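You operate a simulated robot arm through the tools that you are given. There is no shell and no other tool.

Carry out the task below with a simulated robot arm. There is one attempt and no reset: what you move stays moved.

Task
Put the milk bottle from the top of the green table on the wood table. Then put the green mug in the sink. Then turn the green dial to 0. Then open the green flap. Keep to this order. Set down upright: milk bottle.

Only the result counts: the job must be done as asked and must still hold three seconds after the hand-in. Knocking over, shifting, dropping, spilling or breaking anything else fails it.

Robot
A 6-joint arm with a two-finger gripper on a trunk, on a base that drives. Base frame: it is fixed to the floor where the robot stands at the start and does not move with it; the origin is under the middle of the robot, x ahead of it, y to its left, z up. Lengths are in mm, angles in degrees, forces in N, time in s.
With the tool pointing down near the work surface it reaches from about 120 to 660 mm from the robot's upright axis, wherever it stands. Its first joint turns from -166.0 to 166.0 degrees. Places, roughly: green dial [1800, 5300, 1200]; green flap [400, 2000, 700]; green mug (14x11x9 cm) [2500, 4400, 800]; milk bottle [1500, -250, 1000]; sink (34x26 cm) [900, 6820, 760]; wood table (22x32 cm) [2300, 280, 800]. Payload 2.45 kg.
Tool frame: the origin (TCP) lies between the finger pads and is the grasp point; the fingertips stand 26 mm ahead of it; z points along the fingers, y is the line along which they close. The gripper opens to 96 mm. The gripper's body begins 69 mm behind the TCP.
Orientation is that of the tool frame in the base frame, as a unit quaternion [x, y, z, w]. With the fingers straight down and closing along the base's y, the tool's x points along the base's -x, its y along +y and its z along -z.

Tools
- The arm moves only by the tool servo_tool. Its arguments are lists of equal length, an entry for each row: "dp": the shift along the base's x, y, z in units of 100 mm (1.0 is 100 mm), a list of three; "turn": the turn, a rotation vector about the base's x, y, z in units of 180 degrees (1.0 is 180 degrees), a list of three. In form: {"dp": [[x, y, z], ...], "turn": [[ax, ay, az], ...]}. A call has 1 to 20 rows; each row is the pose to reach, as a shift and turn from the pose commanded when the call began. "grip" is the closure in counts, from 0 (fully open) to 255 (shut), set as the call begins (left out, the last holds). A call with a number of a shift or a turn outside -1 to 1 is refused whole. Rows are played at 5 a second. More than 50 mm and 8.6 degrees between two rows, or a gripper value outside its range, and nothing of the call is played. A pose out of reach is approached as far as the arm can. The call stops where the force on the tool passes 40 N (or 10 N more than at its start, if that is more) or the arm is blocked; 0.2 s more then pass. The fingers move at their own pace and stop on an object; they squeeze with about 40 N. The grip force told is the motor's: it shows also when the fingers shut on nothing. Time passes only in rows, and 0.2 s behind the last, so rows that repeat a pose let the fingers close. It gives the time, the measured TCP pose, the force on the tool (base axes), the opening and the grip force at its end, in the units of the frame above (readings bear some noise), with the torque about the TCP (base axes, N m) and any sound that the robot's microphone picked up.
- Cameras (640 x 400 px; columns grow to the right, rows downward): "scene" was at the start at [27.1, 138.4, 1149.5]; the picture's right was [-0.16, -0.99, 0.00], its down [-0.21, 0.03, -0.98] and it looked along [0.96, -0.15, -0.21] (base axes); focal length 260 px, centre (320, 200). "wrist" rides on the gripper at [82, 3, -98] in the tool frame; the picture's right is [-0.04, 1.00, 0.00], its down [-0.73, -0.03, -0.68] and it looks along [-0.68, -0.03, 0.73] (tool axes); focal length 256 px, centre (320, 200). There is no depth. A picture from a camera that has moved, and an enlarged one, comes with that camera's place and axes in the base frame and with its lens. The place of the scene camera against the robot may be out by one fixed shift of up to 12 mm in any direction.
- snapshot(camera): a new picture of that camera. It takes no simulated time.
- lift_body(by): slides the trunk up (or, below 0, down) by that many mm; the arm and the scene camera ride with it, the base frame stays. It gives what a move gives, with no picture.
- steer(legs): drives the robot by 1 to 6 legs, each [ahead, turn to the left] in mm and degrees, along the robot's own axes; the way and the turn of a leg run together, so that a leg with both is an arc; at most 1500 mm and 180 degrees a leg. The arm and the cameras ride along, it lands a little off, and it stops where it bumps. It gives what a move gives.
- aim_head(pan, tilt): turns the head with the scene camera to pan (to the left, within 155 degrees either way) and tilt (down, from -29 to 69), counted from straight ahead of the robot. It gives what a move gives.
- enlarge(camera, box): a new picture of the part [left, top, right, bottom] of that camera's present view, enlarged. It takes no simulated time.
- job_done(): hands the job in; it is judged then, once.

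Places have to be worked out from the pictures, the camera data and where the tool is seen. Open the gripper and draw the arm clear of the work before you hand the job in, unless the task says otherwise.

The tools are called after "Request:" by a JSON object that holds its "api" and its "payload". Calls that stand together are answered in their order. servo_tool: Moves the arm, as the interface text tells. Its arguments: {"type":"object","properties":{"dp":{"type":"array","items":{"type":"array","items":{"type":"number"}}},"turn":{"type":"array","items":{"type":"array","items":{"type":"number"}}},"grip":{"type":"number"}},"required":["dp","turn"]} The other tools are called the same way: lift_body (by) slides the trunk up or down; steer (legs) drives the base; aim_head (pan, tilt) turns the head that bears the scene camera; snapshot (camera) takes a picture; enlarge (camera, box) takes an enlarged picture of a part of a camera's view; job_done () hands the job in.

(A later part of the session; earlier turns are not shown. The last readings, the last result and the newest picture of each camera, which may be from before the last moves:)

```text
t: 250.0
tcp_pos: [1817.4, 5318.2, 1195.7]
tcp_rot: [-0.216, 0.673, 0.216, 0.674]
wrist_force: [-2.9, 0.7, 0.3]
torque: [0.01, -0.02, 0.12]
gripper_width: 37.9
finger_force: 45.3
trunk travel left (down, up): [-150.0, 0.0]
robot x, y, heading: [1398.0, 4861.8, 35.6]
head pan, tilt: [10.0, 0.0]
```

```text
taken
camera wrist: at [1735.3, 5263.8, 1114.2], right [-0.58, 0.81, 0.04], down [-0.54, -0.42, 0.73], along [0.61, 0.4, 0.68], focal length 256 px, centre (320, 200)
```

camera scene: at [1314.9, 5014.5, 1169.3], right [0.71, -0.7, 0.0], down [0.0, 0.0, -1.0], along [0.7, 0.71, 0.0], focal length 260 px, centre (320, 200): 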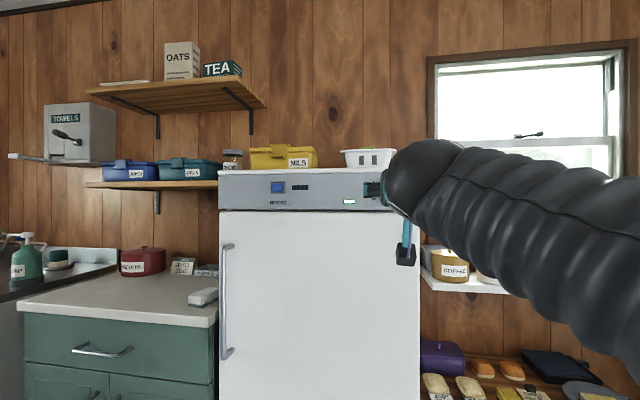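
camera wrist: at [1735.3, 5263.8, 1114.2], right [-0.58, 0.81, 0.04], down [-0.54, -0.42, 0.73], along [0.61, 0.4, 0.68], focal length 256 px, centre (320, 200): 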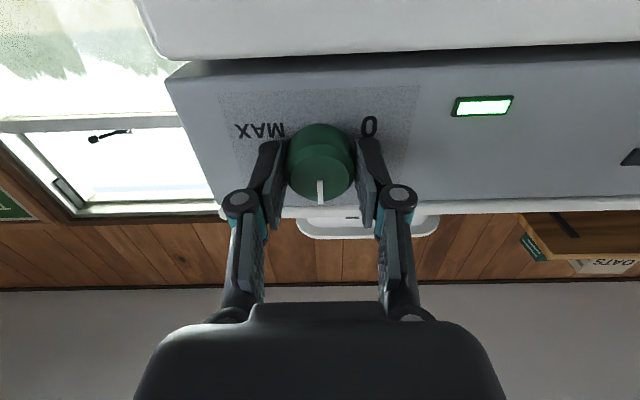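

Gripped firmly (37.9 mm). I turn the first 60° counter-clockwise.

Request:
{"api": "servo_tool", "payload": {"dp": [[0, 0, 0], [0, 0, 0], [0, 0, 0], [0, 0, 0], [0, 0, 0], [0, 0, 0], [0, 0, 0], [0, 0, 0]], "turn": [[-0.034, -0.0241, 0], [-0.0679, -0.0483, 0], [-0.1019, -0.0724, 0], [-0.1358, -0.0965, 0], [-0.1698, -0.1207, 0], [-0.2037, -0.1448, 0], [-0.2377, -0.1689, 0], [-0.2716, -0.1931, 0]]}}

Request:
{"api": "snapshot", "payload": {"camera": "wrist"}}

```text
t: 251.8
tcp_pos: [1816.5, 5318.6, 1195.6]
tcp_rot: [-0.525, 0.475, -0.15, 0.69]
wrist_force: [-4.4, -0.1, -1.0]
torque: [0.13, -0.2, 0.45]
gripper_width: 37.5
finger_force: 45.6
trunk travel left (down, up): [-150.0, 0.0]
robot x, y, heading: [1397.4, 4862.0, 35.6]
head pan, tilt: [10.0, 0.0]
```

```text
taken
camera wrist: at [1777.2, 5204.9, 1152.5], right [-0.31, 0.43, -0.85], down [-0.91, 0.11, 0.39], along [0.26, 0.89, 0.36], focal length 256 px, centre (320, 200)
```

wrist: 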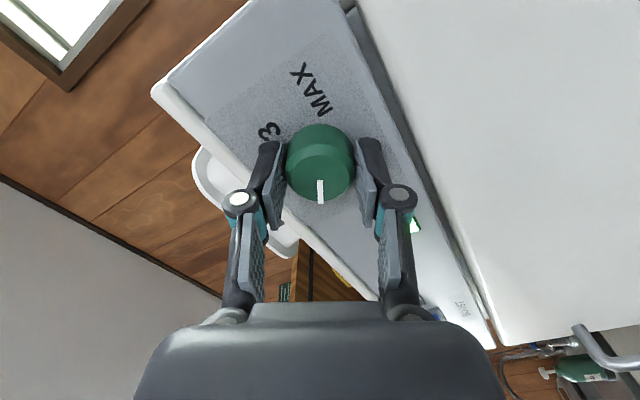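

The knob turns with the gripper (pointer fixed in the wrist frame). I turn the remaining 60°.

Request:
{"api": "servo_tool", "payload": {"dp": [[0, 0, 0], [0, 0, 0], [0, 0, 0], [0, 0, 0], [0, 0, 0], [0, 0, 0], [0, 0, 0], [0, 0, 0]], "turn": [[-0.034, -0.0241, 0], [-0.0679, -0.0483, 0], [-0.1019, -0.0724, 0], [-0.1358, -0.0965, 0], [-0.1698, -0.1207, 0], [-0.2037, -0.1448, 0], [-0.2377, -0.1689, 0], [-0.2716, -0.1931, 0]]}}

Request:
{"api": "snapshot", "payload": {"camera": "wrist"}}

```text
t: 253.6
tcp_pos: [1816.8, 5317.4, 1195.8]
tcp_rot: [0.692, -0.15, 0.475, -0.523]
wrist_force: [-4.7, 3.0, 5.7]
torque: [0.19, -0.23, -0.52]
gripper_width: 37.5
finger_force: 44.8
trunk travel left (down, up): [-150.0, 0.0]
robot x, y, heading: [1396.7, 4859.8, 35.4]
head pan, tilt: [10.0, 0.0]
```

```text
taken
camera wrist: at [1778.8, 5202.5, 1234.1], right [0.27, -0.38, -0.88], down [-0.93, 0.14, -0.34], along [0.25, 0.91, -0.32], focal length 256 px, centre (320, 200)
```

wrist: 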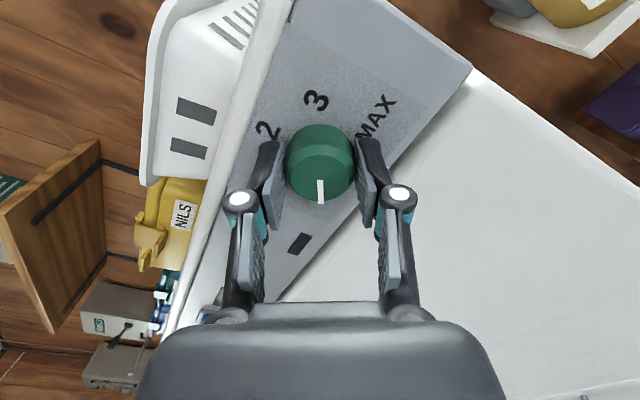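

Turned the full 120° and the indicator lamp has gone dark. I release, back off and check the dial.

Request:
{"api": "servo_tool", "payload": {"dp": [[0, 0, 0], [0, 0, 0], [0, 0, 0], [-0.16, -0.116, 0], [-0.4, -0.29, 0], [-0.65, -0.463, 0]], "turn": [[0, 0, 0], [0, 0, 0], [0, 0, 0], [0, 0, 0], [0, 0, 0], [0, 0, 0]], "grip": 40}}

Request:
{"api": "snapshot", "payload": {"camera": "wrist"}}

Request:
{"api": "enlarge", "payload": {"camera": "wrist", "box": [220, 40, 420, 200]}}

```text
t: 255.0
tcp_pos: [1751.9, 5273.2, 1196.8]
tcp_rot: [0.692, -0.152, 0.475, -0.522]
wrist_force: [0.7, 0.4, 0.6]
torque: [0.01, -0.04, -0.04]
gripper_width: 81.1
finger_force: 0.1
trunk travel left (down, up): [-150.0, 0.0]
robot x, y, heading: [1398.7, 4858.0, 35.4]
head pan, tilt: [10.0, 0.0]
```

```text
taken
camera wrist: at [1714.4, 5156.7, 1233.9], right [0.27, -0.38, -0.89], down [-0.93, 0.14, -0.34], along [0.25, 0.92, -0.32], focal length 256 px, centre (320, 200)
```

wrist: 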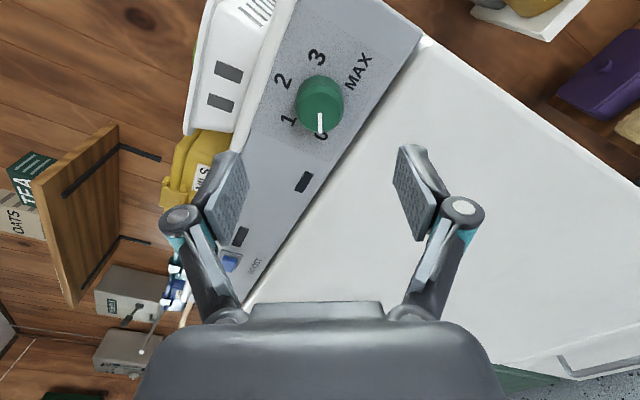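

```text
2.50 times, centred on (320, 120) of wrist
camera zoom: at [1714.4, 5156.7, 1233.9], right [0.27, -0.38, -0.89], down [-0.93, 0.14, -0.34], along [0.25, 0.92, -0.32], focal length 640 px, centre (320, 400)
```

zoom: 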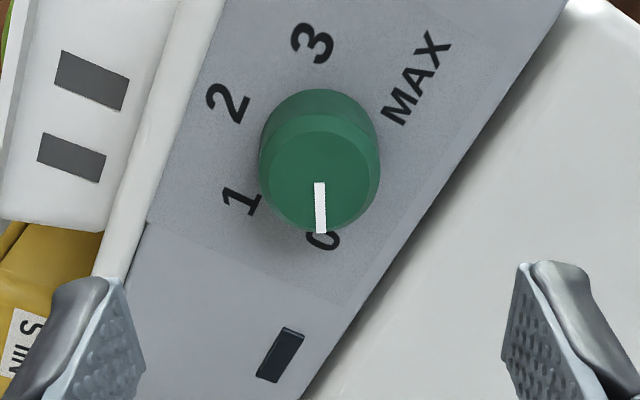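

The pointer is exactly on 0 and the lamp is off. I rotate the tool back to its normal orientation and back the robot away from the fridge.

Request:
{"api": "servo_tool", "payload": {"dp": [[-0.1, -0.07, 0], [-0.2, -0.14, 0], [-0.3, -0.21, 0], [-0.3, -0.21, 0], [-0.3, -0.21, 0], [-0.3, -0.21, 0], [-0.3, -0.21, 0], [-0.3, -0.21, 0], [-0.3, -0.21, 0], [-0.3, -0.21, 0], [-0.3, -0.21, 0], [-0.3, -0.21, 0], [-0.3, -0.21, 0], [-0.3, -0.21, 0], [-0.3, -0.21, 0]], "turn": [[0.0362, 0.0257, 0], [0.0724, 0.0515, 0], [0.1086, 0.0772, 0], [0.1449, 0.103, 0], [0.1811, 0.1287, 0], [0.2173, 0.1544, 0], [0.2535, 0.1802, 0], [0.2897, 0.2059, 0], [0.3259, 0.2317, 0], [0.3621, 0.2574, 0], [0.3983, 0.2831, 0], [0.4346, 0.3089, 0], [0.4708, 0.3346, 0], [0.507, 0.3604, 0], [0.5432, 0.3861, 0]]}}

Request:
{"api": "steer", "payload": {"legs": [[-300, 0]]}}

Request:
{"api": "aim_head", "payload": {"pan": 15, "tilt": 0}}

Request:
{"api": "enlarge", "payload": {"camera": "scene", "box": [240, 140, 480, 290]}}

Request:
{"api": "aim_head", "payload": {"pan": 150, "tilt": 15}}

Request:
{"api": "snapshot", "payload": {"camera": "scene"}}

```text
t: 258.2
tcp_pos: [1723.2, 5251.3, 1195.9]
tcp_rot: [-0.214, 0.673, 0.217, 0.674]
wrist_force: [0.6, 0.6, -0.6]
torque: [0.01, 0.0, 0.0]
gripper_width: 81.0
finger_force: 0.0
trunk travel left (down, up): [-150.0, 0.0]
robot x, y, heading: [1393.5, 4862.7, 35.5]
head pan, tilt: [10.0, 0.0]
```

```text
t: 260.3
tcp_pos: [1477.3, 5077.3, 1196.5]
tcp_rot: [-0.216, 0.673, 0.216, 0.674]
wrist_force: [0.0, -0.4, 0.4]
torque: [-0.01, 0.01, 0.01]
gripper_width: 81.0
finger_force: 0.1
trunk travel left (down, up): [-150.0, 0.0]
robot x, y, heading: [1152.2, 4685.9, 35.5]
head pan, tilt: [10.0, 0.0]
```

```text
t: 260.9
tcp_pos: [1477.5, 5077.4, 1196.0]
tcp_rot: [-0.216, 0.673, 0.217, 0.674]
wrist_force: [0.1, 0.0, -0.1]
torque: [-0.01, -0.05, 0.0]
gripper_width: 80.9
finger_force: 0.0
trunk travel left (down, up): [-150.0, 0.0]
robot x, y, heading: [1152.7, 4685.5, 35.6]
head pan, tilt: [15.0, 0.0]
```

```text
2.67 times, centred on (360, 215) of scene
camera zoom: at [1064.9, 4845.6, 1169.3], right [0.77, -0.64, 0.0], down [0.0, 0.0, -1.0], along [0.64, 0.77, 0.0], focal length 694 px, centre (213, 160)
```

zoom: 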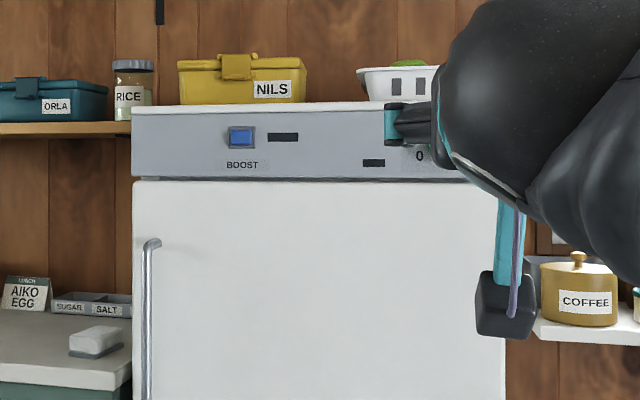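

```text
t: 263.1
tcp_pos: [1478.9, 5076.6, 1196.1]
tcp_rot: [-0.215, 0.673, 0.215, 0.674]
wrist_force: [0.4, 1.5, -0.2]
torque: [0.01, -0.03, -0.01]
gripper_width: 81.1
finger_force: 0.1
trunk travel left (down, up): [-150.0, 0.0]
robot x, y, heading: [1155.1, 4686.2, 35.5]
head pan, tilt: [150.0, 15.0]
```

```text
taken
camera scene: at [914.6, 4767.3, 1145.2], right [-0.09, 1.0, 0.0], down [0.26, 0.02, -0.97], along [-0.96, -0.09, -0.26], focal length 260 px, centre (320, 200)
```

scene: 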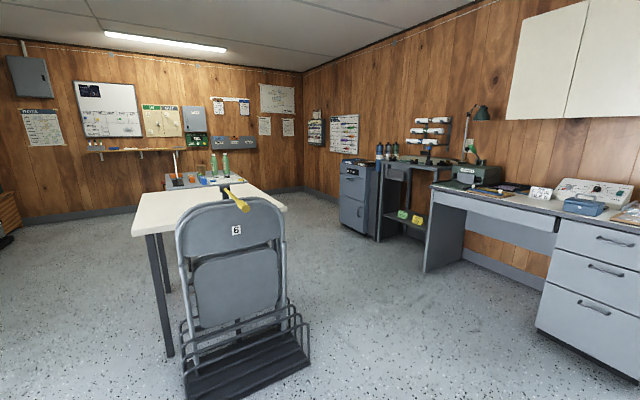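

Everything around the fridge is undisturbed. Now the green flap: I turn right and drive across the room toward the bins by the door wall, stopping ~1.1 m short to look.

Request:
{"api": "steer", "payload": {"legs": [[0, -139.7], [820, 0], [800, 0]]}}

Request:
{"api": "aim_head", "payload": {"pan": 10, "tilt": 20}}

Request:
{"api": "snapshot", "payload": {"camera": "scene"}}

Request:
{"api": "aim_head", "payload": {"pan": -25, "tilt": 20}}

Request:
{"api": "snapshot", "payload": {"camera": "scene"}}

```text
t: 277.1
tcp_pos: [759.4, 2610.6, 1196.6]
tcp_rot: [-0.558, -0.434, 0.558, -0.435]
wrist_force: [-0.3, -0.1, -0.1]
torque: [-0.05, -0.01, -0.01]
gripper_width: 81.0
finger_force: 0.1
trunk travel left (down, up): [-150.0, 0.0]
robot x, y, heading: [751.4, 3117.3, -104.4]
head pan, tilt: [150.0, 15.0]
```

```text
t: 279.4
tcp_pos: [760.1, 2609.0, 1196.7]
tcp_rot: [-0.558, -0.434, 0.558, -0.435]
wrist_force: [0.0, -0.4, -0.2]
torque: [0.03, 0.0, 0.01]
gripper_width: 80.9
finger_force: 0.0
trunk travel left (down, up): [-150.0, 0.0]
robot x, y, heading: [756.5, 3117.5, -104.1]
head pan, tilt: [10.0, 20.0]
```

```text
taken
camera scene: at [910.4, 3038.7, 1137.0], right [-1.0, 0.07, 0.0], down [0.02, 0.34, -0.94], along [-0.07, -0.94, -0.34], focal length 260 px, centre (320, 200)
```

scene: 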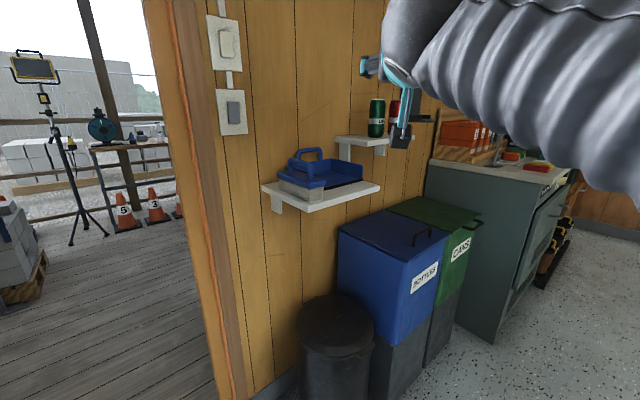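

```text
t: 280.4
tcp_pos: [759.4, 2610.0, 1194.9]
tcp_rot: [-0.557, -0.434, 0.558, -0.435]
wrist_force: [0.5, 0.4, -0.2]
torque: [-0.01, -0.03, 0.0]
gripper_width: 80.9
finger_force: 0.0
trunk travel left (down, up): [-150.0, 0.0]
robot x, y, heading: [754.3, 3117.7, -104.2]
head pan, tilt: [-25.0, 20.0]
```

```text
taken
camera scene: at [858.4, 3059.4, 1137.0], right [-0.78, 0.63, 0.0], down [0.22, 0.27, -0.94], along [-0.59, -0.73, -0.34], focal length 260 px, centre (320, 200)
```

scene: 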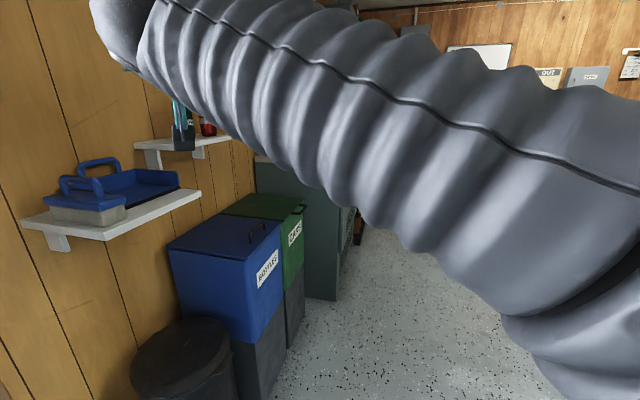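

The green "CANS" bin with a green lid and a black handle on its front edge stands between the blue "BOTTLES" bin and a cabinet. I zoom in.

Request:
{"api": "aim_head", "payload": {"pan": 10, "tilt": 20}}

Request:
{"api": "enlarge", "payload": {"camera": "scene", "box": [320, 100, 500, 300]}}

Request:
{"api": "enlarge", "payload": {"camera": "scene", "box": [380, 180, 500, 260]}}

```text
t: 281.4
tcp_pos: [758.4, 2609.2, 1196.7]
tcp_rot: [-0.557, -0.434, 0.558, -0.435]
wrist_force: [-0.4, -0.6, -0.7]
torque: [0.01, 0.02, 0.0]
gripper_width: 81.0
finger_force: 0.0
trunk travel left (down, up): [-150.0, 0.0]
robot x, y, heading: [755.4, 3115.6, -104.3]
head pan, tilt: [10.0, 20.0]
```

```text
2.00 times, centred on (410, 200) of scene
camera zoom: at [910.3, 3038.8, 1137.0], right [-1.0, 0.07, 0.0], down [0.03, 0.34, -0.94], along [-0.07, -0.94, -0.34], focal length 520 px, centre (140, 200)
```

zoom: 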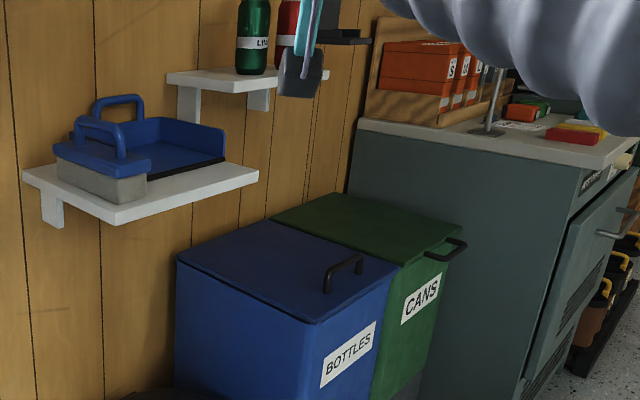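

```text
5.00 times, centred on (440, 220) of scene
camera zoom: at [910.3, 3038.8, 1137.0], right [-1.0, 0.07, 0.0], down [0.03, 0.34, -0.94], along [-0.07, -0.94, -0.34], focal length 1301 px, centre (-280, 100)
```

zoom: 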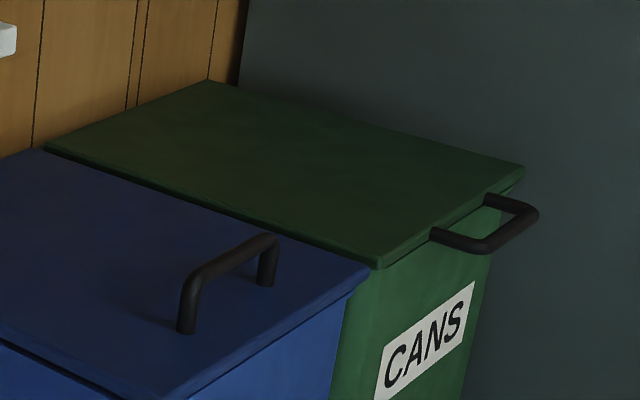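

The lid (275×295 mm, hinged at the wall, z≈700) has a U-shaped bar sticking out ~32 mm from its front edge, centred near (232, 2168). I'll hook the closed fingers under that bar and swing the lid up. First I bring the tool to a 50° tilt and pull the arm in for driving.

Request:
{"api": "servo_tool", "payload": {"dp": [[0.05, 0.19, -0.18], [0.1, 0.38, -0.36], [0.15, 0.57, -0.54], [0.2, 0.76, -0.72], [0.25, 0.95, -0.9]], "turn": [[0.0431, -0.011, 0], [0.0861, -0.022, 0], [0.1292, -0.0329, 0], [0.1722, -0.0439, 0], [0.2153, -0.0549, 0]], "grip": 255}}

Request:
{"api": "servo_tool", "payload": {"dp": [[0.06, 0.24, -0.35], [0.12, 0.47, -0.7], [0.14, 0.55, -0.95]], "turn": [[0, 0, 0], [0, 0, 0], [0, 0, 0]]}}

```text
t: 282.6
tcp_pos: [783.9, 2704.0, 1106.1]
tcp_rot: [0.716, 0.556, -0.333, 0.259]
wrist_force: [-0.7, -1.1, -0.2]
torque: [-0.04, 0.02, 0.0]
gripper_width: 0.0
finger_force: 28.4
trunk travel left (down, up): [-150.0, 0.0]
robot x, y, heading: [755.8, 3116.2, -103.9]
head pan, tilt: [10.0, 20.0]
```

```text
t: 283.4
tcp_pos: [796.6, 2759.5, 1011.9]
tcp_rot: [0.715, 0.556, -0.334, 0.261]
wrist_force: [-0.1, 0.1, -0.3]
torque: [0.01, 0.05, -0.01]
gripper_width: 0.0
finger_force: 29.3
trunk travel left (down, up): [-150.0, 0.0]
robot x, y, heading: [754.2, 3118.5, -104.6]
head pan, tilt: [10.0, 20.0]
```

Now I drive to the stand in front of the bins (≈(95, 2535)) and turn to face the wall.

Request:
{"api": "steer", "payload": {"legs": [[0, -34.3], [870, 0], [0, 84.5]]}}

Request:
{"api": "aim_head", "payload": {"pan": -5, "tilt": 35}}

Request:
{"api": "snapshot", "payload": {"camera": "scene"}}

Request:
{"api": "snapshot", "payload": {"camera": "wrist"}}

```text
t: 293.2
tcp_pos: [412.0, 2358.3, 1011.9]
tcp_rot: [0.409, 0.808, -0.19, 0.379]
wrist_force: [-0.1, 0.1, -0.9]
torque: [0.03, 0.04, 0.0]
gripper_width: 0.0
finger_force: 28.6
trunk travel left (down, up): [-150.0, 0.0]
robot x, y, heading: [108.4, 2554.7, -53.5]
head pan, tilt: [10.0, 20.0]
```

```text
t: 294.0
tcp_pos: [412.4, 2358.3, 1011.6]
tcp_rot: [0.408, 0.809, -0.189, 0.379]
wrist_force: [1.0, -0.3, -0.2]
torque: [-0.02, 0.0, 0.01]
gripper_width: 0.0
finger_force: 28.3
trunk travel left (down, up): [-150.0, 0.0]
robot x, y, heading: [107.0, 2553.9, -53.5]
head pan, tilt: [-5.0, 35.0]
```

```text
taken
camera scene: at [241.6, 2614.3, 1113.2], right [-0.85, -0.52, 0.0], down [-0.3, 0.49, -0.82], along [0.43, -0.7, -0.57], focal length 260 px, centre (320, 200)
```

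scene: 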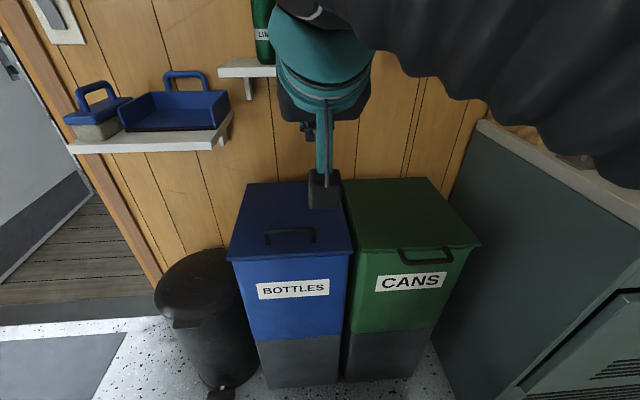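

```text
taken
camera wrist: at [339.3, 2463.0, 1012.2], right [0.82, 0.57, 0.03], down [-0.06, 0.02, 1.0], along [0.57, -0.82, 0.05], focal length 256 px, centre (320, 200)
```

wrist: 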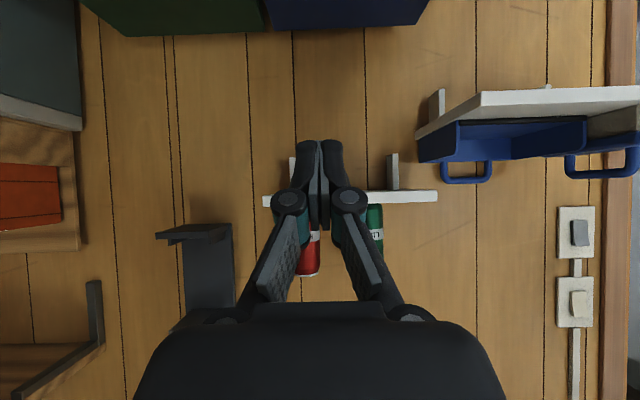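

Good view of the lid and its bar from here. I zoom on the handle to refine its position.

Request:
{"api": "enlarge", "payload": {"camera": "scene", "box": [340, 170, 500, 290]}}

Request:
{"api": "aim_head", "payload": {"pan": 30, "tilt": 35}}

Request:
{"api": "enlarge", "payload": {"camera": "scene", "box": [480, 150, 640, 280]}}

```text
3.33 times, centred on (420, 230) of scene
camera zoom: at [241.6, 2614.3, 1113.2], right [-0.85, -0.52, 0.0], down [-0.3, 0.49, -0.82], along [0.43, -0.7, -0.57], focal length 867 px, centre (-13, 100)
```

zoom: 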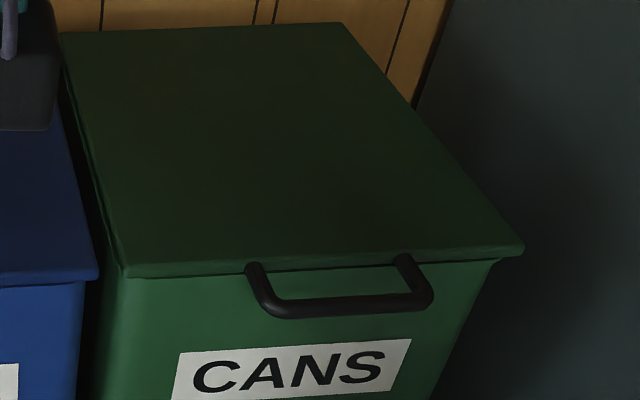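

```text
t: 295.0
tcp_pos: [412.8, 2357.5, 1012.0]
tcp_rot: [0.408, 0.809, -0.19, 0.378]
wrist_force: [0.1, 0.2, 0.3]
torque: [-0.01, -0.03, 0.01]
gripper_width: 0.0
finger_force: 28.0
trunk travel left (down, up): [-150.0, 0.0]
robot x, y, heading: [110.7, 2554.1, -53.5]
head pan, tilt: [30.0, 35.0]
```

```text
3.08 times, centred on (560, 215) of scene
camera zoom: at [276.3, 2654.1, 1113.2], right [-0.4, -0.92, 0.0], down [-0.53, 0.23, -0.82], along [0.75, -0.33, -0.57], focal length 800 px, centre (-418, 154)
```

zoom: 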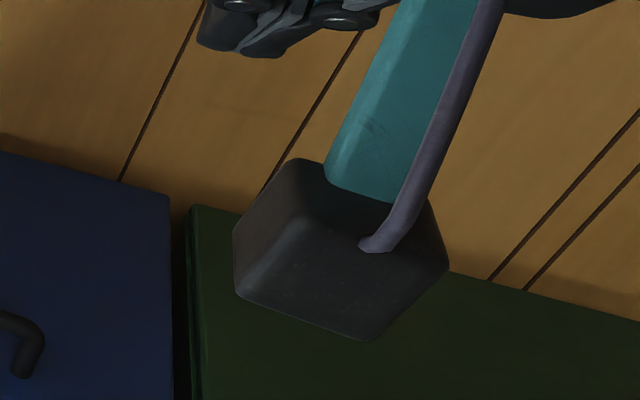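

Triangulated: bar centre (242, 2180, 699), front edge 30 mm behind it, hinge ~333 mm behind. I back the base 60 mm for a more comfortable reach and bring the closed, tilted fingers in front of and then below the bar.

Request:
{"api": "steer", "payload": {"legs": [[-60, 0]]}}

Request:
{"api": "servo_tool", "payload": {"dp": [[-0.22, -0.21, -0.2], [-0.44, -0.42, -0.4], [-0.67, -0.63, -0.6], [-0.89, -0.83, -0.8]], "turn": [[0, 0, 0], [0, 0, 0], [0, 0, 0], [0, 0, 0]]}}

Request:
{"api": "servo_tool", "payload": {"dp": [[-0.22, -0.21, -0.2], [-0.44, -0.42, -0.4], [-0.67, -0.63, -0.6], [-0.89, -0.83, -0.8]], "turn": [[0, 0, 0], [0, 0, 0], [0, 0, 0], [0, 0, 0]]}}

Request:
{"api": "aim_head", "payload": {"pan": -5, "tilt": 40}}

Request:
{"api": "snapshot", "payload": {"camera": "scene"}}

Request:
{"api": "snapshot", "payload": {"camera": "wrist"}}

```text
t: 296.0
tcp_pos: [376.2, 2407.1, 1011.9]
tcp_rot: [0.408, 0.809, -0.189, 0.379]
wrist_force: [0.2, 0.2, -0.5]
torque: [0.03, -0.02, -0.01]
gripper_width: 0.1
finger_force: 28.1
trunk travel left (down, up): [-150.0, 0.0]
robot x, y, heading: [75.3, 2603.0, -53.5]
head pan, tilt: [30.0, 35.0]
```

```text
t: 297.0
tcp_pos: [288.4, 2323.3, 931.8]
tcp_rot: [0.408, 0.808, -0.19, 0.38]
wrist_force: [-0.3, 0.8, -1.1]
torque: [-0.01, 0.02, 0.01]
gripper_width: 0.0
finger_force: 28.8
trunk travel left (down, up): [-150.0, 0.0]
robot x, y, heading: [72.4, 2596.4, -53.5]
head pan, tilt: [30.0, 35.0]
```

```text
t: 298.1
tcp_pos: [251.0, 2270.0, 859.9]
tcp_rot: [0.331, 0.838, -0.168, 0.4]
wrist_force: [0.2, -0.6, -0.8]
torque: [0.01, 0.02, 0.02]
gripper_width: 0.0
finger_force: 28.6
trunk travel left (down, up): [-150.0, 0.0]
robot x, y, heading: [73.0, 2598.9, -53.9]
head pan, tilt: [30.0, 35.0]
stopped in row 4: the arm was blocked; the commanded pose is now the measured one
```

```text
t: 299.1
tcp_pos: [251.6, 2270.6, 860.5]
tcp_rot: [0.331, 0.838, -0.168, 0.4]
wrist_force: [0.1, -0.2, -0.4]
torque: [-0.01, 0.0, -0.06]
gripper_width: 0.0
finger_force: 28.7
trunk travel left (down, up): [-150.0, 0.0]
robot x, y, heading: [71.7, 2604.0, -53.5]
head pan, tilt: [-5.0, 40.0]
```

```text
taken
camera scene: at [204.3, 2665.5, 1105.6], right [-0.85, -0.52, 0.0], down [-0.34, 0.55, -0.77], along [0.4, -0.65, -0.64], focal length 260 px, centre (320, 200)
```

scene: 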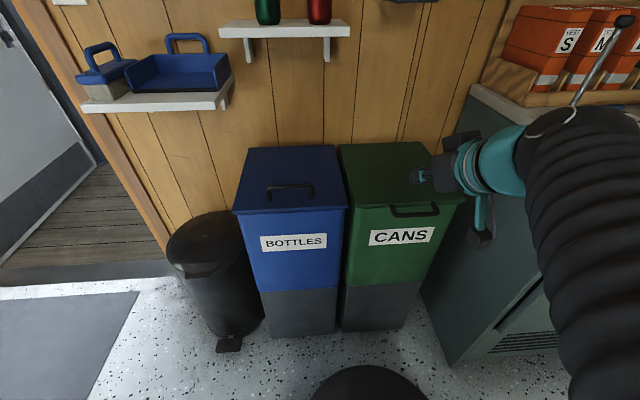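

```text
taken
camera wrist: at [160.9, 2360.1, 857.5], right [0.71, 0.71, 0.01], down [-0.06, 0.04, 1.0], along [0.7, -0.71, 0.07], focal length 256 px, centre (320, 200)
```

wrist: 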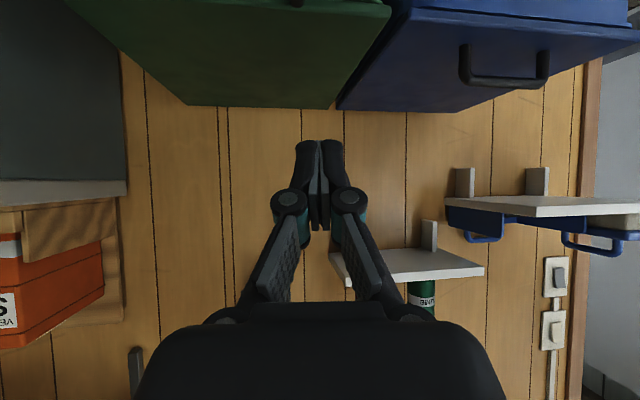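

The arm got blocked: folded this tightly and this low it has no room. I'll reverse that motion, then use a larger stand-off together with a lowered trunk.

Request:
{"api": "servo_tool", "payload": {"dp": [[0.1, 0.1, 0.15], [0.25, 0.25, 0.35], [0.45, 0.45, 0.55], [0.65, 0.65, 0.75]], "turn": [[0, 0, -0.01], [0, 0, -0.025], [0, 0, -0.04], [0, 0, -0.055]]}}

Request:
{"api": "snapshot", "payload": {"camera": "scene"}}

```text
t: 300.1
tcp_pos: [315.2, 2333.2, 935.4]
tcp_rot: [0.403, 0.806, -0.203, 0.384]
wrist_force: [-0.5, 0.0, 1.2]
torque: [-0.04, 0.03, 0.01]
gripper_width: 0.0
finger_force: 28.6
trunk travel left (down, up): [-150.0, 0.0]
robot x, y, heading: [71.3, 2600.9, -53.6]
head pan, tilt: [-5.0, 40.0]
```

```text
taken
camera scene: at [204.2, 2665.6, 1105.6], right [-0.85, -0.52, 0.0], down [-0.33, 0.55, -0.77], along [0.4, -0.65, -0.64], focal length 260 px, centre (320, 200)
```

scene: 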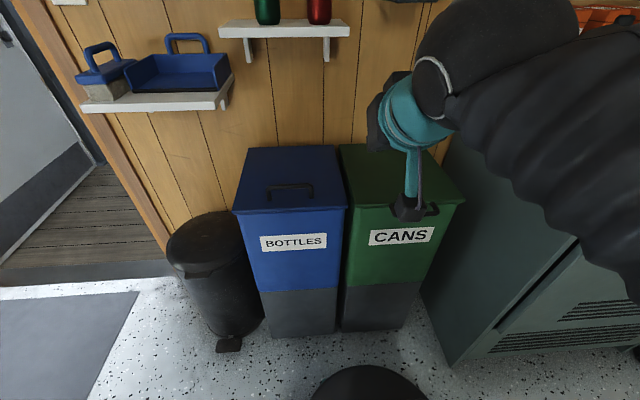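

The wrist was too close to the robot's axis, so the forearm stuck out sideways. I move the base to a stand-off ~100 mm farther (≈ n 2170) and then lower the trunk 150 mm.

Request:
{"api": "steer", "payload": {"legs": [[0, 37], [-130, 0], [0, -37]]}}

Request:
{"api": "lift_body", "payload": {"by": -150}}

Request:
{"api": "aim_head", "payload": {"pan": 5, "tilt": 30}}

Request:
{"api": "snapshot", "payload": {"camera": "scene"}}

Request:
{"api": "snapshot", "payload": {"camera": "wrist"}}

```text
t: 304.9
tcp_pos: [189.2, 2371.7, 934.6]
tcp_rot: [0.402, 0.806, -0.202, 0.385]
wrist_force: [0.0, 0.3, 0.3]
torque: [-0.01, 0.01, -0.03]
gripper_width: 0.1
finger_force: 28.5
trunk travel left (down, up): [-150.0, 0.0]
robot x, y, heading: [-50.0, 2637.2, -53.7]
head pan, tilt: [-5.0, 40.0]
```

```text
t: 306.6
tcp_pos: [189.7, 2371.2, 784.5]
tcp_rot: [0.403, 0.806, -0.202, 0.384]
wrist_force: [0.9, 0.4, 0.1]
torque: [-0.02, 0.01, 0.0]
gripper_width: 0.0
finger_force: 28.6
trunk travel left (down, up): [0.0, 150.0]
robot x, y, heading: [-50.5, 2638.7, -53.7]
head pan, tilt: [-5.0, 40.0]
```

```text
t: 307.4
tcp_pos: [188.6, 2371.0, 785.9]
tcp_rot: [0.403, 0.806, -0.203, 0.383]
wrist_force: [-1.1, -0.1, -0.4]
torque: [-0.04, -0.02, 0.0]
gripper_width: 0.0
finger_force: 28.2
trunk travel left (down, up): [0.0, 150.0]
robot x, y, heading: [-53.0, 2639.4, -53.6]
head pan, tilt: [5.0, 30.0]
```

```text
taken
camera scene: at [94.5, 2707.6, 970.9], right [-0.75, -0.66, 0.0], down [-0.33, 0.38, -0.87], along [0.57, -0.65, -0.5], focal length 260 px, centre (320, 200)
```

scene: 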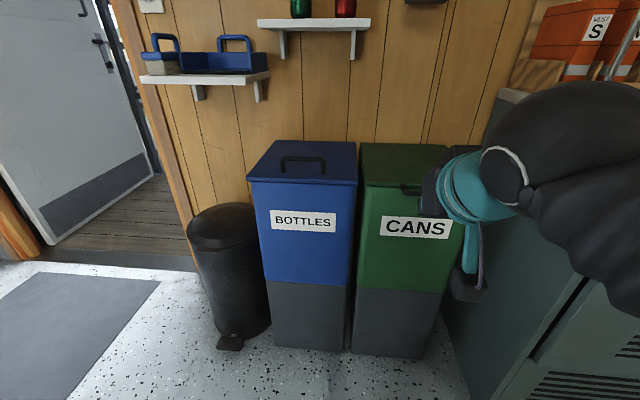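

```text
taken
camera wrist: at [116.8, 2476.5, 782.6], right [0.82, 0.57, 0.01], down [-0.05, 0.05, 1.0], along [0.57, -0.82, 0.07], focal length 256 px, centre (320, 200)
```

wrist: 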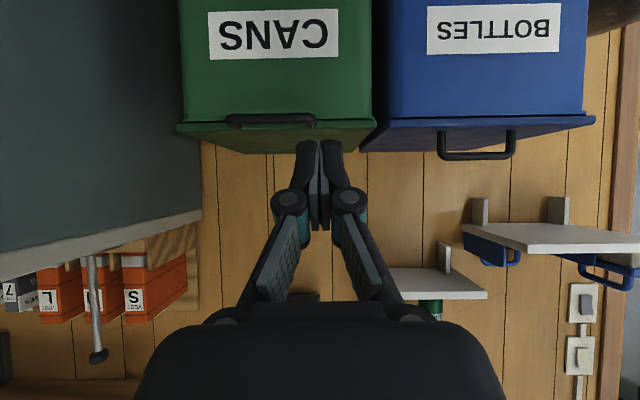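

Good clearance now. I zoom the wrist camera on the bar to refine its height.

Request:
{"api": "enlarge", "payload": {"camera": "wrist", "box": [170, 80, 390, 200]}}

```text
2.91 times, centred on (280, 140) of wrist
camera zoom: at [116.8, 2476.5, 782.6], right [0.82, 0.57, 0.01], down [-0.05, 0.05, 1.0], along [0.57, -0.82, 0.07], focal length 745 px, centre (436, 374)
```

zoom: 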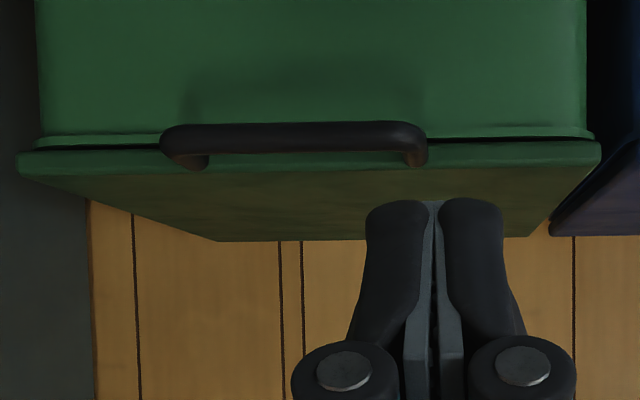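

The bar is at about e 1477, n 1629, z≈708 in my wall frame (≈(245, 2185, 708)). I bring the closed fingers in front of and below it.

Request:
{"api": "servo_tool", "payload": {"dp": [[0.02, -0.2, -0.27], [0.05, -0.42, -0.55], [0.09, -0.65, -0.83]], "turn": [[0, 0, 0], [0, 0, 0], [0, 0, 0]]}}

Request:
{"api": "snapshot", "payload": {"camera": "wrist"}}

Request:
{"api": "snapshot", "payload": {"camera": "scene"}}

```text
t: 308.1
tcp_pos: [198.9, 2306.8, 701.6]
tcp_rot: [0.404, 0.805, -0.203, 0.384]
wrist_force: [-0.3, -0.2, -0.7]
torque: [0.0, 0.01, -0.01]
gripper_width: 0.0
finger_force: 28.4
trunk travel left (down, up): [0.0, 150.0]
robot x, y, heading: [-51.2, 2634.5, -53.6]
head pan, tilt: [5.0, 30.0]
```

```text
taken
camera wrist: at [125.6, 2411.4, 699.0], right [0.82, 0.57, 0.01], down [-0.05, 0.05, 1.0], along [0.57, -0.82, 0.07], focal length 256 px, centre (320, 200)
```

wrist: 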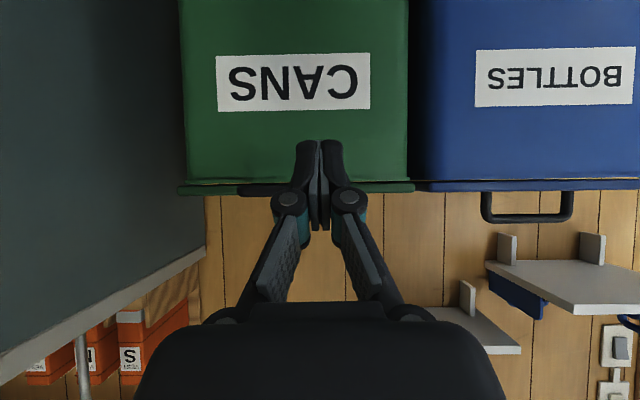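

```text
taken
camera scene: at [94.5, 2707.7, 971.0], right [-0.75, -0.66, 0.0], down [-0.33, 0.38, -0.87], along [0.57, -0.65, -0.5], focal length 260 px, centre (320, 200)
```

scene: 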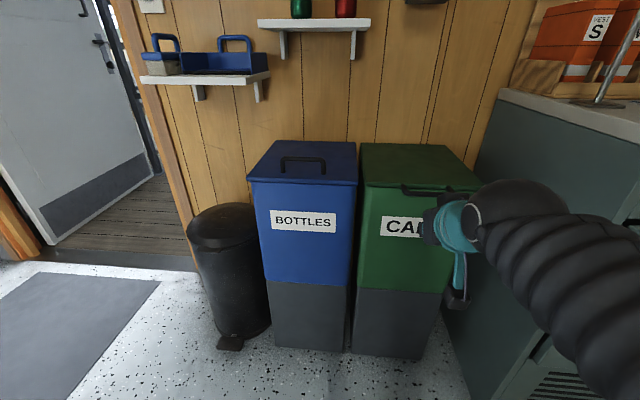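

The wrist view confirms bar height ≈708. I line up with the bar's middle and go below it.

Request:
{"api": "servo_tool", "payload": {"dp": [[0.02, -0.32, -0.1], [0.04, -0.64, -0.21]], "turn": [[0, 0, 0], [0, 0, 0]]}}

Request:
{"api": "snapshot", "payload": {"camera": "wrist"}}

Request:
{"api": "enlarge", "payload": {"camera": "scene", "box": [340, 130, 500, 250]}}

```text
t: 308.8
tcp_pos: [203.2, 2241.8, 682.3]
tcp_rot: [0.404, 0.806, -0.202, 0.383]
wrist_force: [-0.3, -0.3, -0.5]
torque: [0.03, 0.0, -0.02]
gripper_width: 0.2
finger_force: 28.2
trunk travel left (down, up): [0.0, 150.0]
robot x, y, heading: [-51.2, 2640.3, -53.7]
head pan, tilt: [5.0, 30.0]
```

```text
taken
camera wrist: at [129.8, 2347.6, 678.5], right [0.82, 0.57, 0.02], down [-0.05, 0.05, 1.0], along [0.57, -0.82, 0.07], focal length 256 px, centre (320, 200)
```

wrist: 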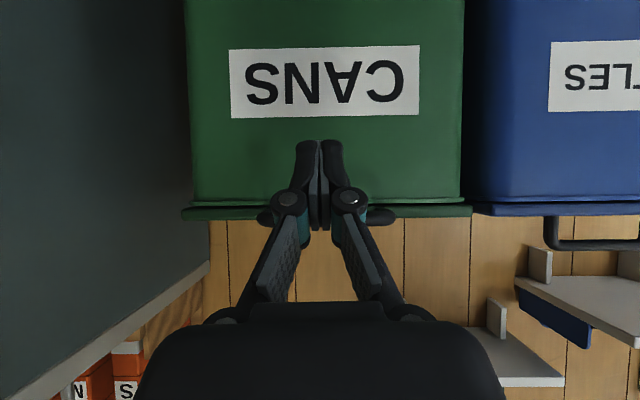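

```text
3.33 times, centred on (420, 190) of scene
camera zoom: at [94.5, 2707.8, 971.0], right [-0.75, -0.66, 0.0], down [-0.33, 0.38, -0.87], along [0.57, -0.65, -0.5], focal length 867 px, centre (-13, 233)
```

zoom: 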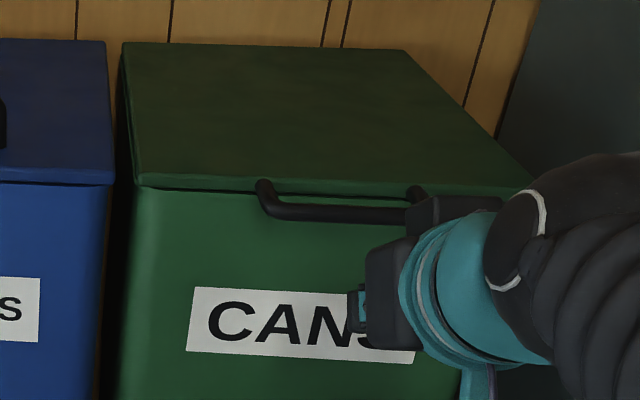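

The gripper is centred under the bar (both bar ends visible symmetrically). I slide forward 53 mm under it, then raise gently to make contact.

Request:
{"api": "servo_tool", "payload": {"dp": [[0.15, -0.21, -0.02], [0.31, -0.43, -0.02]], "turn": [[0, 0, 0], [0, 0, 0]]}}

Request:
{"api": "snapshot", "payload": {"camera": "wrist"}}

Request:
{"api": "enlarge", "payload": {"camera": "scene", "box": [340, 130, 500, 250]}}

```text
t: 309.4
tcp_pos: [233.9, 2200.5, 680.0]
tcp_rot: [0.403, 0.806, -0.202, 0.384]
wrist_force: [0.2, 0.3, -0.7]
torque: [-0.04, 0.02, -0.02]
gripper_width: 0.1
finger_force: 28.2
trunk travel left (down, up): [0.0, 150.0]
robot x, y, heading: [-52.8, 2639.0, -53.7]
head pan, tilt: [5.0, 30.0]
```

```text
taken
camera wrist: at [160.8, 2305.1, 676.5], right [0.82, 0.57, 0.01], down [-0.05, 0.05, 1.0], along [0.57, -0.82, 0.07], focal length 256 px, centre (320, 200)
```

wrist: 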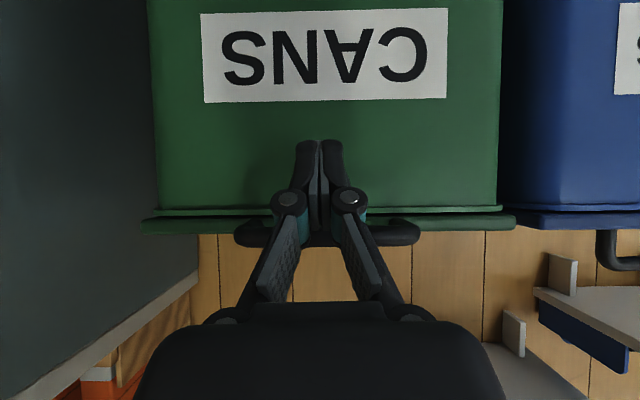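

```text
3.33 times, centred on (420, 190) of scene
camera zoom: at [94.5, 2707.7, 971.0], right [-0.75, -0.66, 0.0], down [-0.33, 0.38, -0.87], along [0.57, -0.65, -0.5], focal length 867 px, centre (-13, 233)
```

zoom: 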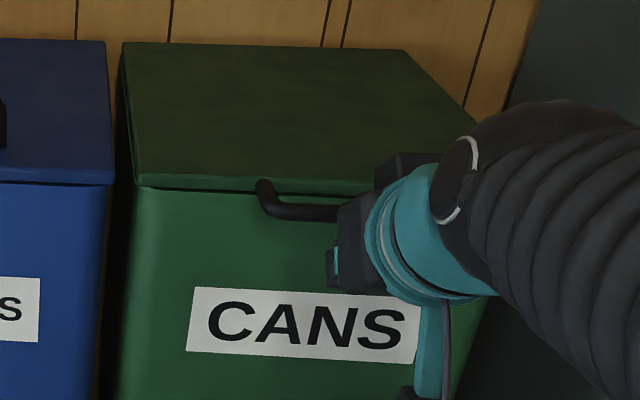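

The fingers are under the bar, about 15 mm below contact. I now raise the trunk 35 mm to take up the gap and start lifting.

Request:
{"api": "lift_body", "payload": {"by": 35}}

Request:
{"api": "snapshot", "payload": {"camera": "wrist"}}

Request:
{"api": "snapshot", "payload": {"camera": "scene"}}

```text
t: 310.1
tcp_pos: [232.5, 2201.3, 714.6]
tcp_rot: [0.403, 0.805, -0.203, 0.384]
wrist_force: [-0.5, -0.2, 0.7]
torque: [0.0, 0.03, -0.02]
gripper_width: 0.0
finger_force: 28.7
trunk travel left (down, up): [-35.0, 115.0]
robot x, y, heading: [-53.3, 2637.3, -53.7]
head pan, tilt: [5.0, 30.0]
```

```text
taken
camera wrist: at [160.8, 2305.4, 711.7], right [0.82, 0.57, 0.01], down [-0.05, 0.05, 1.0], along [0.57, -0.82, 0.07], focal length 256 px, centre (320, 200)
```

wrist: 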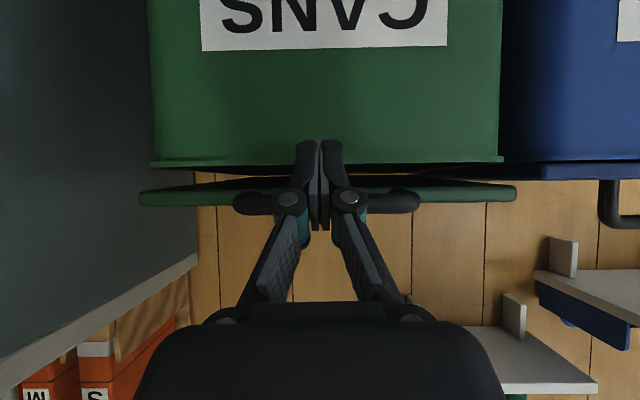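

```text
taken
camera scene: at [94.6, 2707.6, 1006.0], right [-0.75, -0.66, 0.0], down [-0.33, 0.38, -0.87], along [0.57, -0.65, -0.5], focal length 260 px, centre (320, 200)
```

scene: 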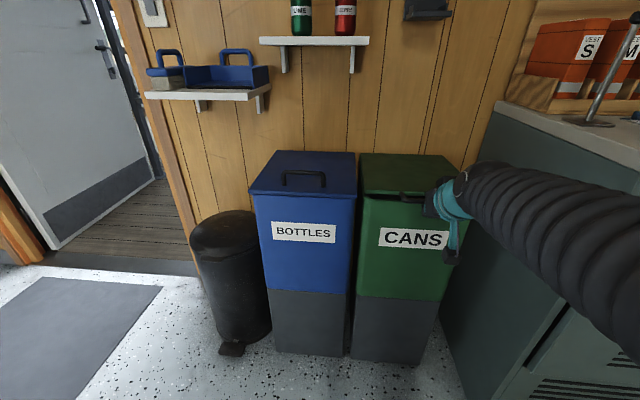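

The lid is rising with very little force. I continue lifting with the trunk, following the arc toward the wall.

Request:
{"api": "lift_body", "payload": {"by": 55}}

Request:
{"api": "servo_tool", "payload": {"dp": [[0.06, -0.08, 0], [0.1, -0.14, 0]], "turn": [[0, 0, 0], [0, 0, 0]]}}

Request:
{"api": "lift_body", "payload": {"by": 60}}

Request:
{"api": "snapshot", "payload": {"camera": "wrist"}}

Request:
{"api": "snapshot", "payload": {"camera": "scene"}}

```text
t: 311.1
tcp_pos: [232.8, 2201.0, 769.6]
tcp_rot: [0.403, 0.805, -0.203, 0.385]
wrist_force: [-0.2, -0.2, -0.2]
torque: [0.01, -0.03, 0.02]
gripper_width: 0.0
finger_force: 28.2
trunk travel left (down, up): [-90.0, 60.0]
robot x, y, heading: [-54.8, 2637.4, -53.6]
head pan, tilt: [5.0, 30.0]
```

```text
t: 311.7
tcp_pos: [243.3, 2186.8, 768.7]
tcp_rot: [0.403, 0.806, -0.202, 0.384]
wrist_force: [-0.7, 0.8, -0.8]
torque: [-0.02, -0.02, 0.03]
gripper_width: 0.1
finger_force: 28.6
trunk travel left (down, up): [-90.0, 60.0]
robot x, y, heading: [-56.6, 2638.8, -53.5]
head pan, tilt: [5.0, 30.0]
```

```text
t: 312.7
tcp_pos: [244.1, 2187.0, 829.0]
tcp_rot: [0.403, 0.806, -0.202, 0.385]
wrist_force: [-0.4, 0.0, -1.0]
torque: [-0.03, 0.02, 0.02]
gripper_width: 0.0
finger_force: 28.5
trunk travel left (down, up): [-150.0, 0.0]
robot x, y, heading: [-50.6, 2638.4, -53.8]
head pan, tilt: [5.0, 30.0]
```

```text
taken
camera wrist: at [170.8, 2291.3, 826.6], right [0.82, 0.57, 0.01], down [-0.05, 0.05, 1.0], along [0.57, -0.82, 0.07], focal length 256 px, centre (320, 200)
```

wrist: 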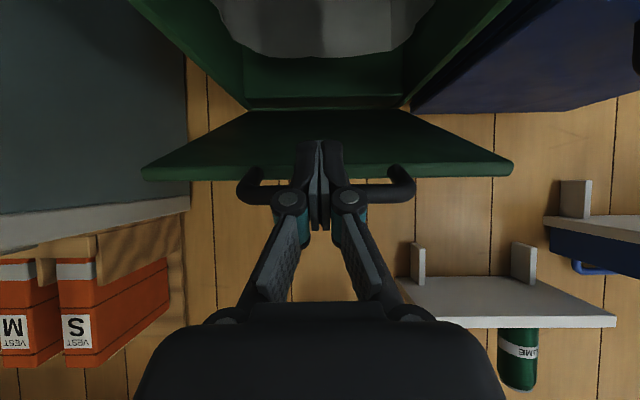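

```text
taken
camera scene: at [94.6, 2707.6, 1121.0], right [-0.75, -0.66, 0.0], down [-0.33, 0.38, -0.87], along [0.57, -0.65, -0.5], focal length 260 px, centre (320, 200)
```

scene: 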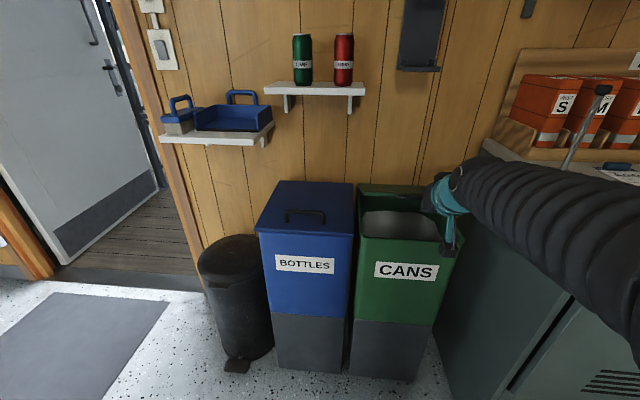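

The lid is at about 23° with the bin open below. I continue along the arc with the arm to ~40°.

Request:
{"api": "servo_tool", "payload": {"dp": [[0.088, -0.122, 0.18], [0.176, -0.243, 0.37], [0.269, -0.373, 0.615], [0.371, -0.515, 0.85]], "turn": [[0, 0, 0], [0, 0, 0], [0, 0, 0], [0, 0, 0]]}}

Request:
{"api": "snapshot", "payload": {"camera": "wrist"}}

Request:
{"api": "snapshot", "payload": {"camera": "scene"}}

```text
t: 313.7
tcp_pos: [281.3, 2135.8, 914.2]
tcp_rot: [0.403, 0.806, -0.202, 0.384]
wrist_force: [-1.2, 1.6, -1.1]
torque: [0.0, 0.01, 0.04]
gripper_width: 0.0
finger_force: 28.6
trunk travel left (down, up): [-150.0, 0.0]
robot x, y, heading: [-51.7, 2635.8, -53.8]
head pan, tilt: [5.0, 30.0]
```

```text
taken
camera wrist: at [207.8, 2239.5, 912.0], right [0.82, 0.57, 0.01], down [-0.05, 0.05, 1.0], along [0.57, -0.82, 0.07], focal length 256 px, centre (320, 200)
```

wrist: 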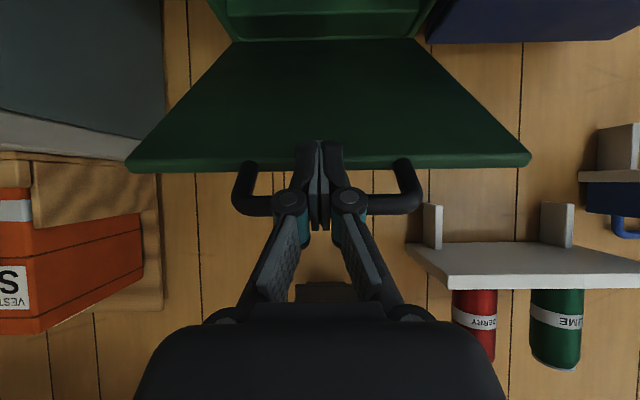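

```text
taken
camera scene: at [94.6, 2707.6, 1120.9], right [-0.75, -0.66, 0.0], down [-0.33, 0.38, -0.87], along [0.57, -0.65, -0.5], focal length 260 px, centre (320, 200)
```

scene: 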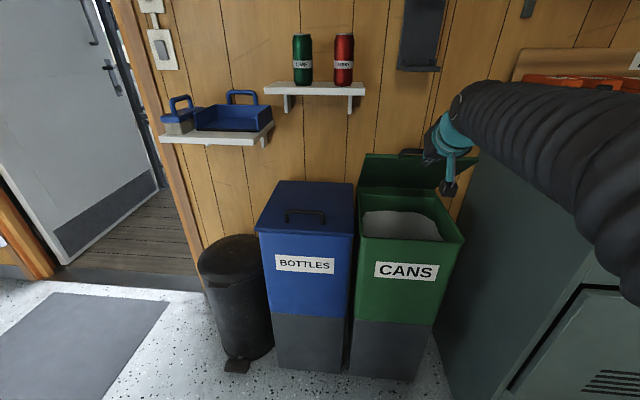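

About 40° now. I continue along the arc to ~60°.

Request:
{"api": "servo_tool", "payload": {"dp": [[0.117, -0.162, 0.21], [0.243, -0.337, 0.41], [0.38, -0.527, 0.59], [0.524, -0.726, 0.75]], "turn": [[0, 0, 0], [0, 0, 0], [0, 0, 0], [0, 0, 0]]}}

Request:
{"api": "snapshot", "payload": {"camera": "wrist"}}

Request:
{"api": "snapshot", "payload": {"camera": "scene"}}

```text
t: 314.7
tcp_pos: [333.7, 2062.2, 991.7]
tcp_rot: [0.403, 0.805, -0.203, 0.385]
wrist_force: [0.7, 0.7, 0.3]
torque: [-0.03, -0.01, 0.01]
gripper_width: 0.0
finger_force: 28.5
trunk travel left (down, up): [-150.0, 0.0]
robot x, y, heading: [-45.8, 2641.6, -53.8]
head pan, tilt: [5.0, 30.0]
```

```text
taken
camera wrist: at [260.6, 2167.6, 988.0], right [0.82, 0.57, 0.02], down [-0.05, 0.05, 1.0], along [0.57, -0.82, 0.07], focal length 256 px, centre (320, 200)
```

wrist: 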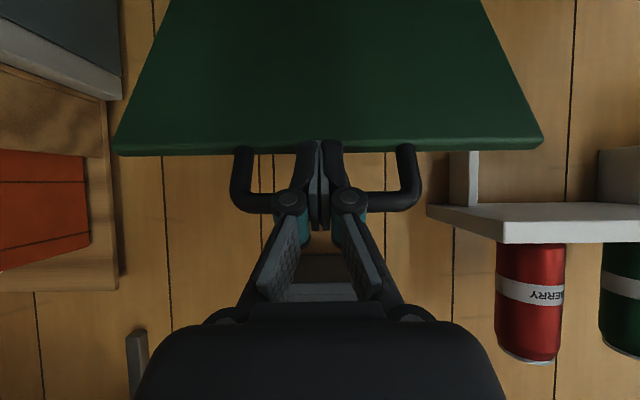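

```text
taken
camera scene: at [94.5, 2707.7, 1121.0], right [-0.75, -0.66, 0.0], down [-0.33, 0.38, -0.87], along [0.57, -0.65, -0.5], focal length 260 px, centre (320, 200)
```

scene: 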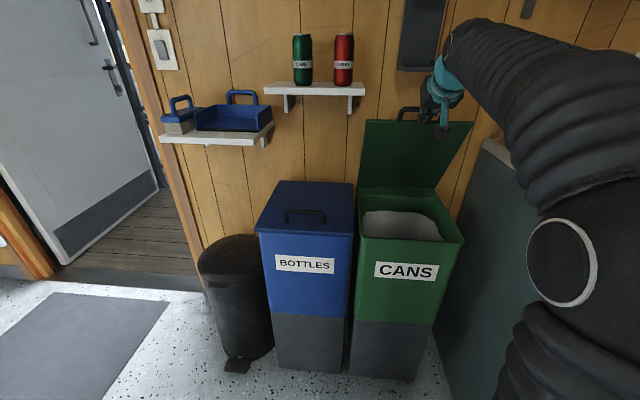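

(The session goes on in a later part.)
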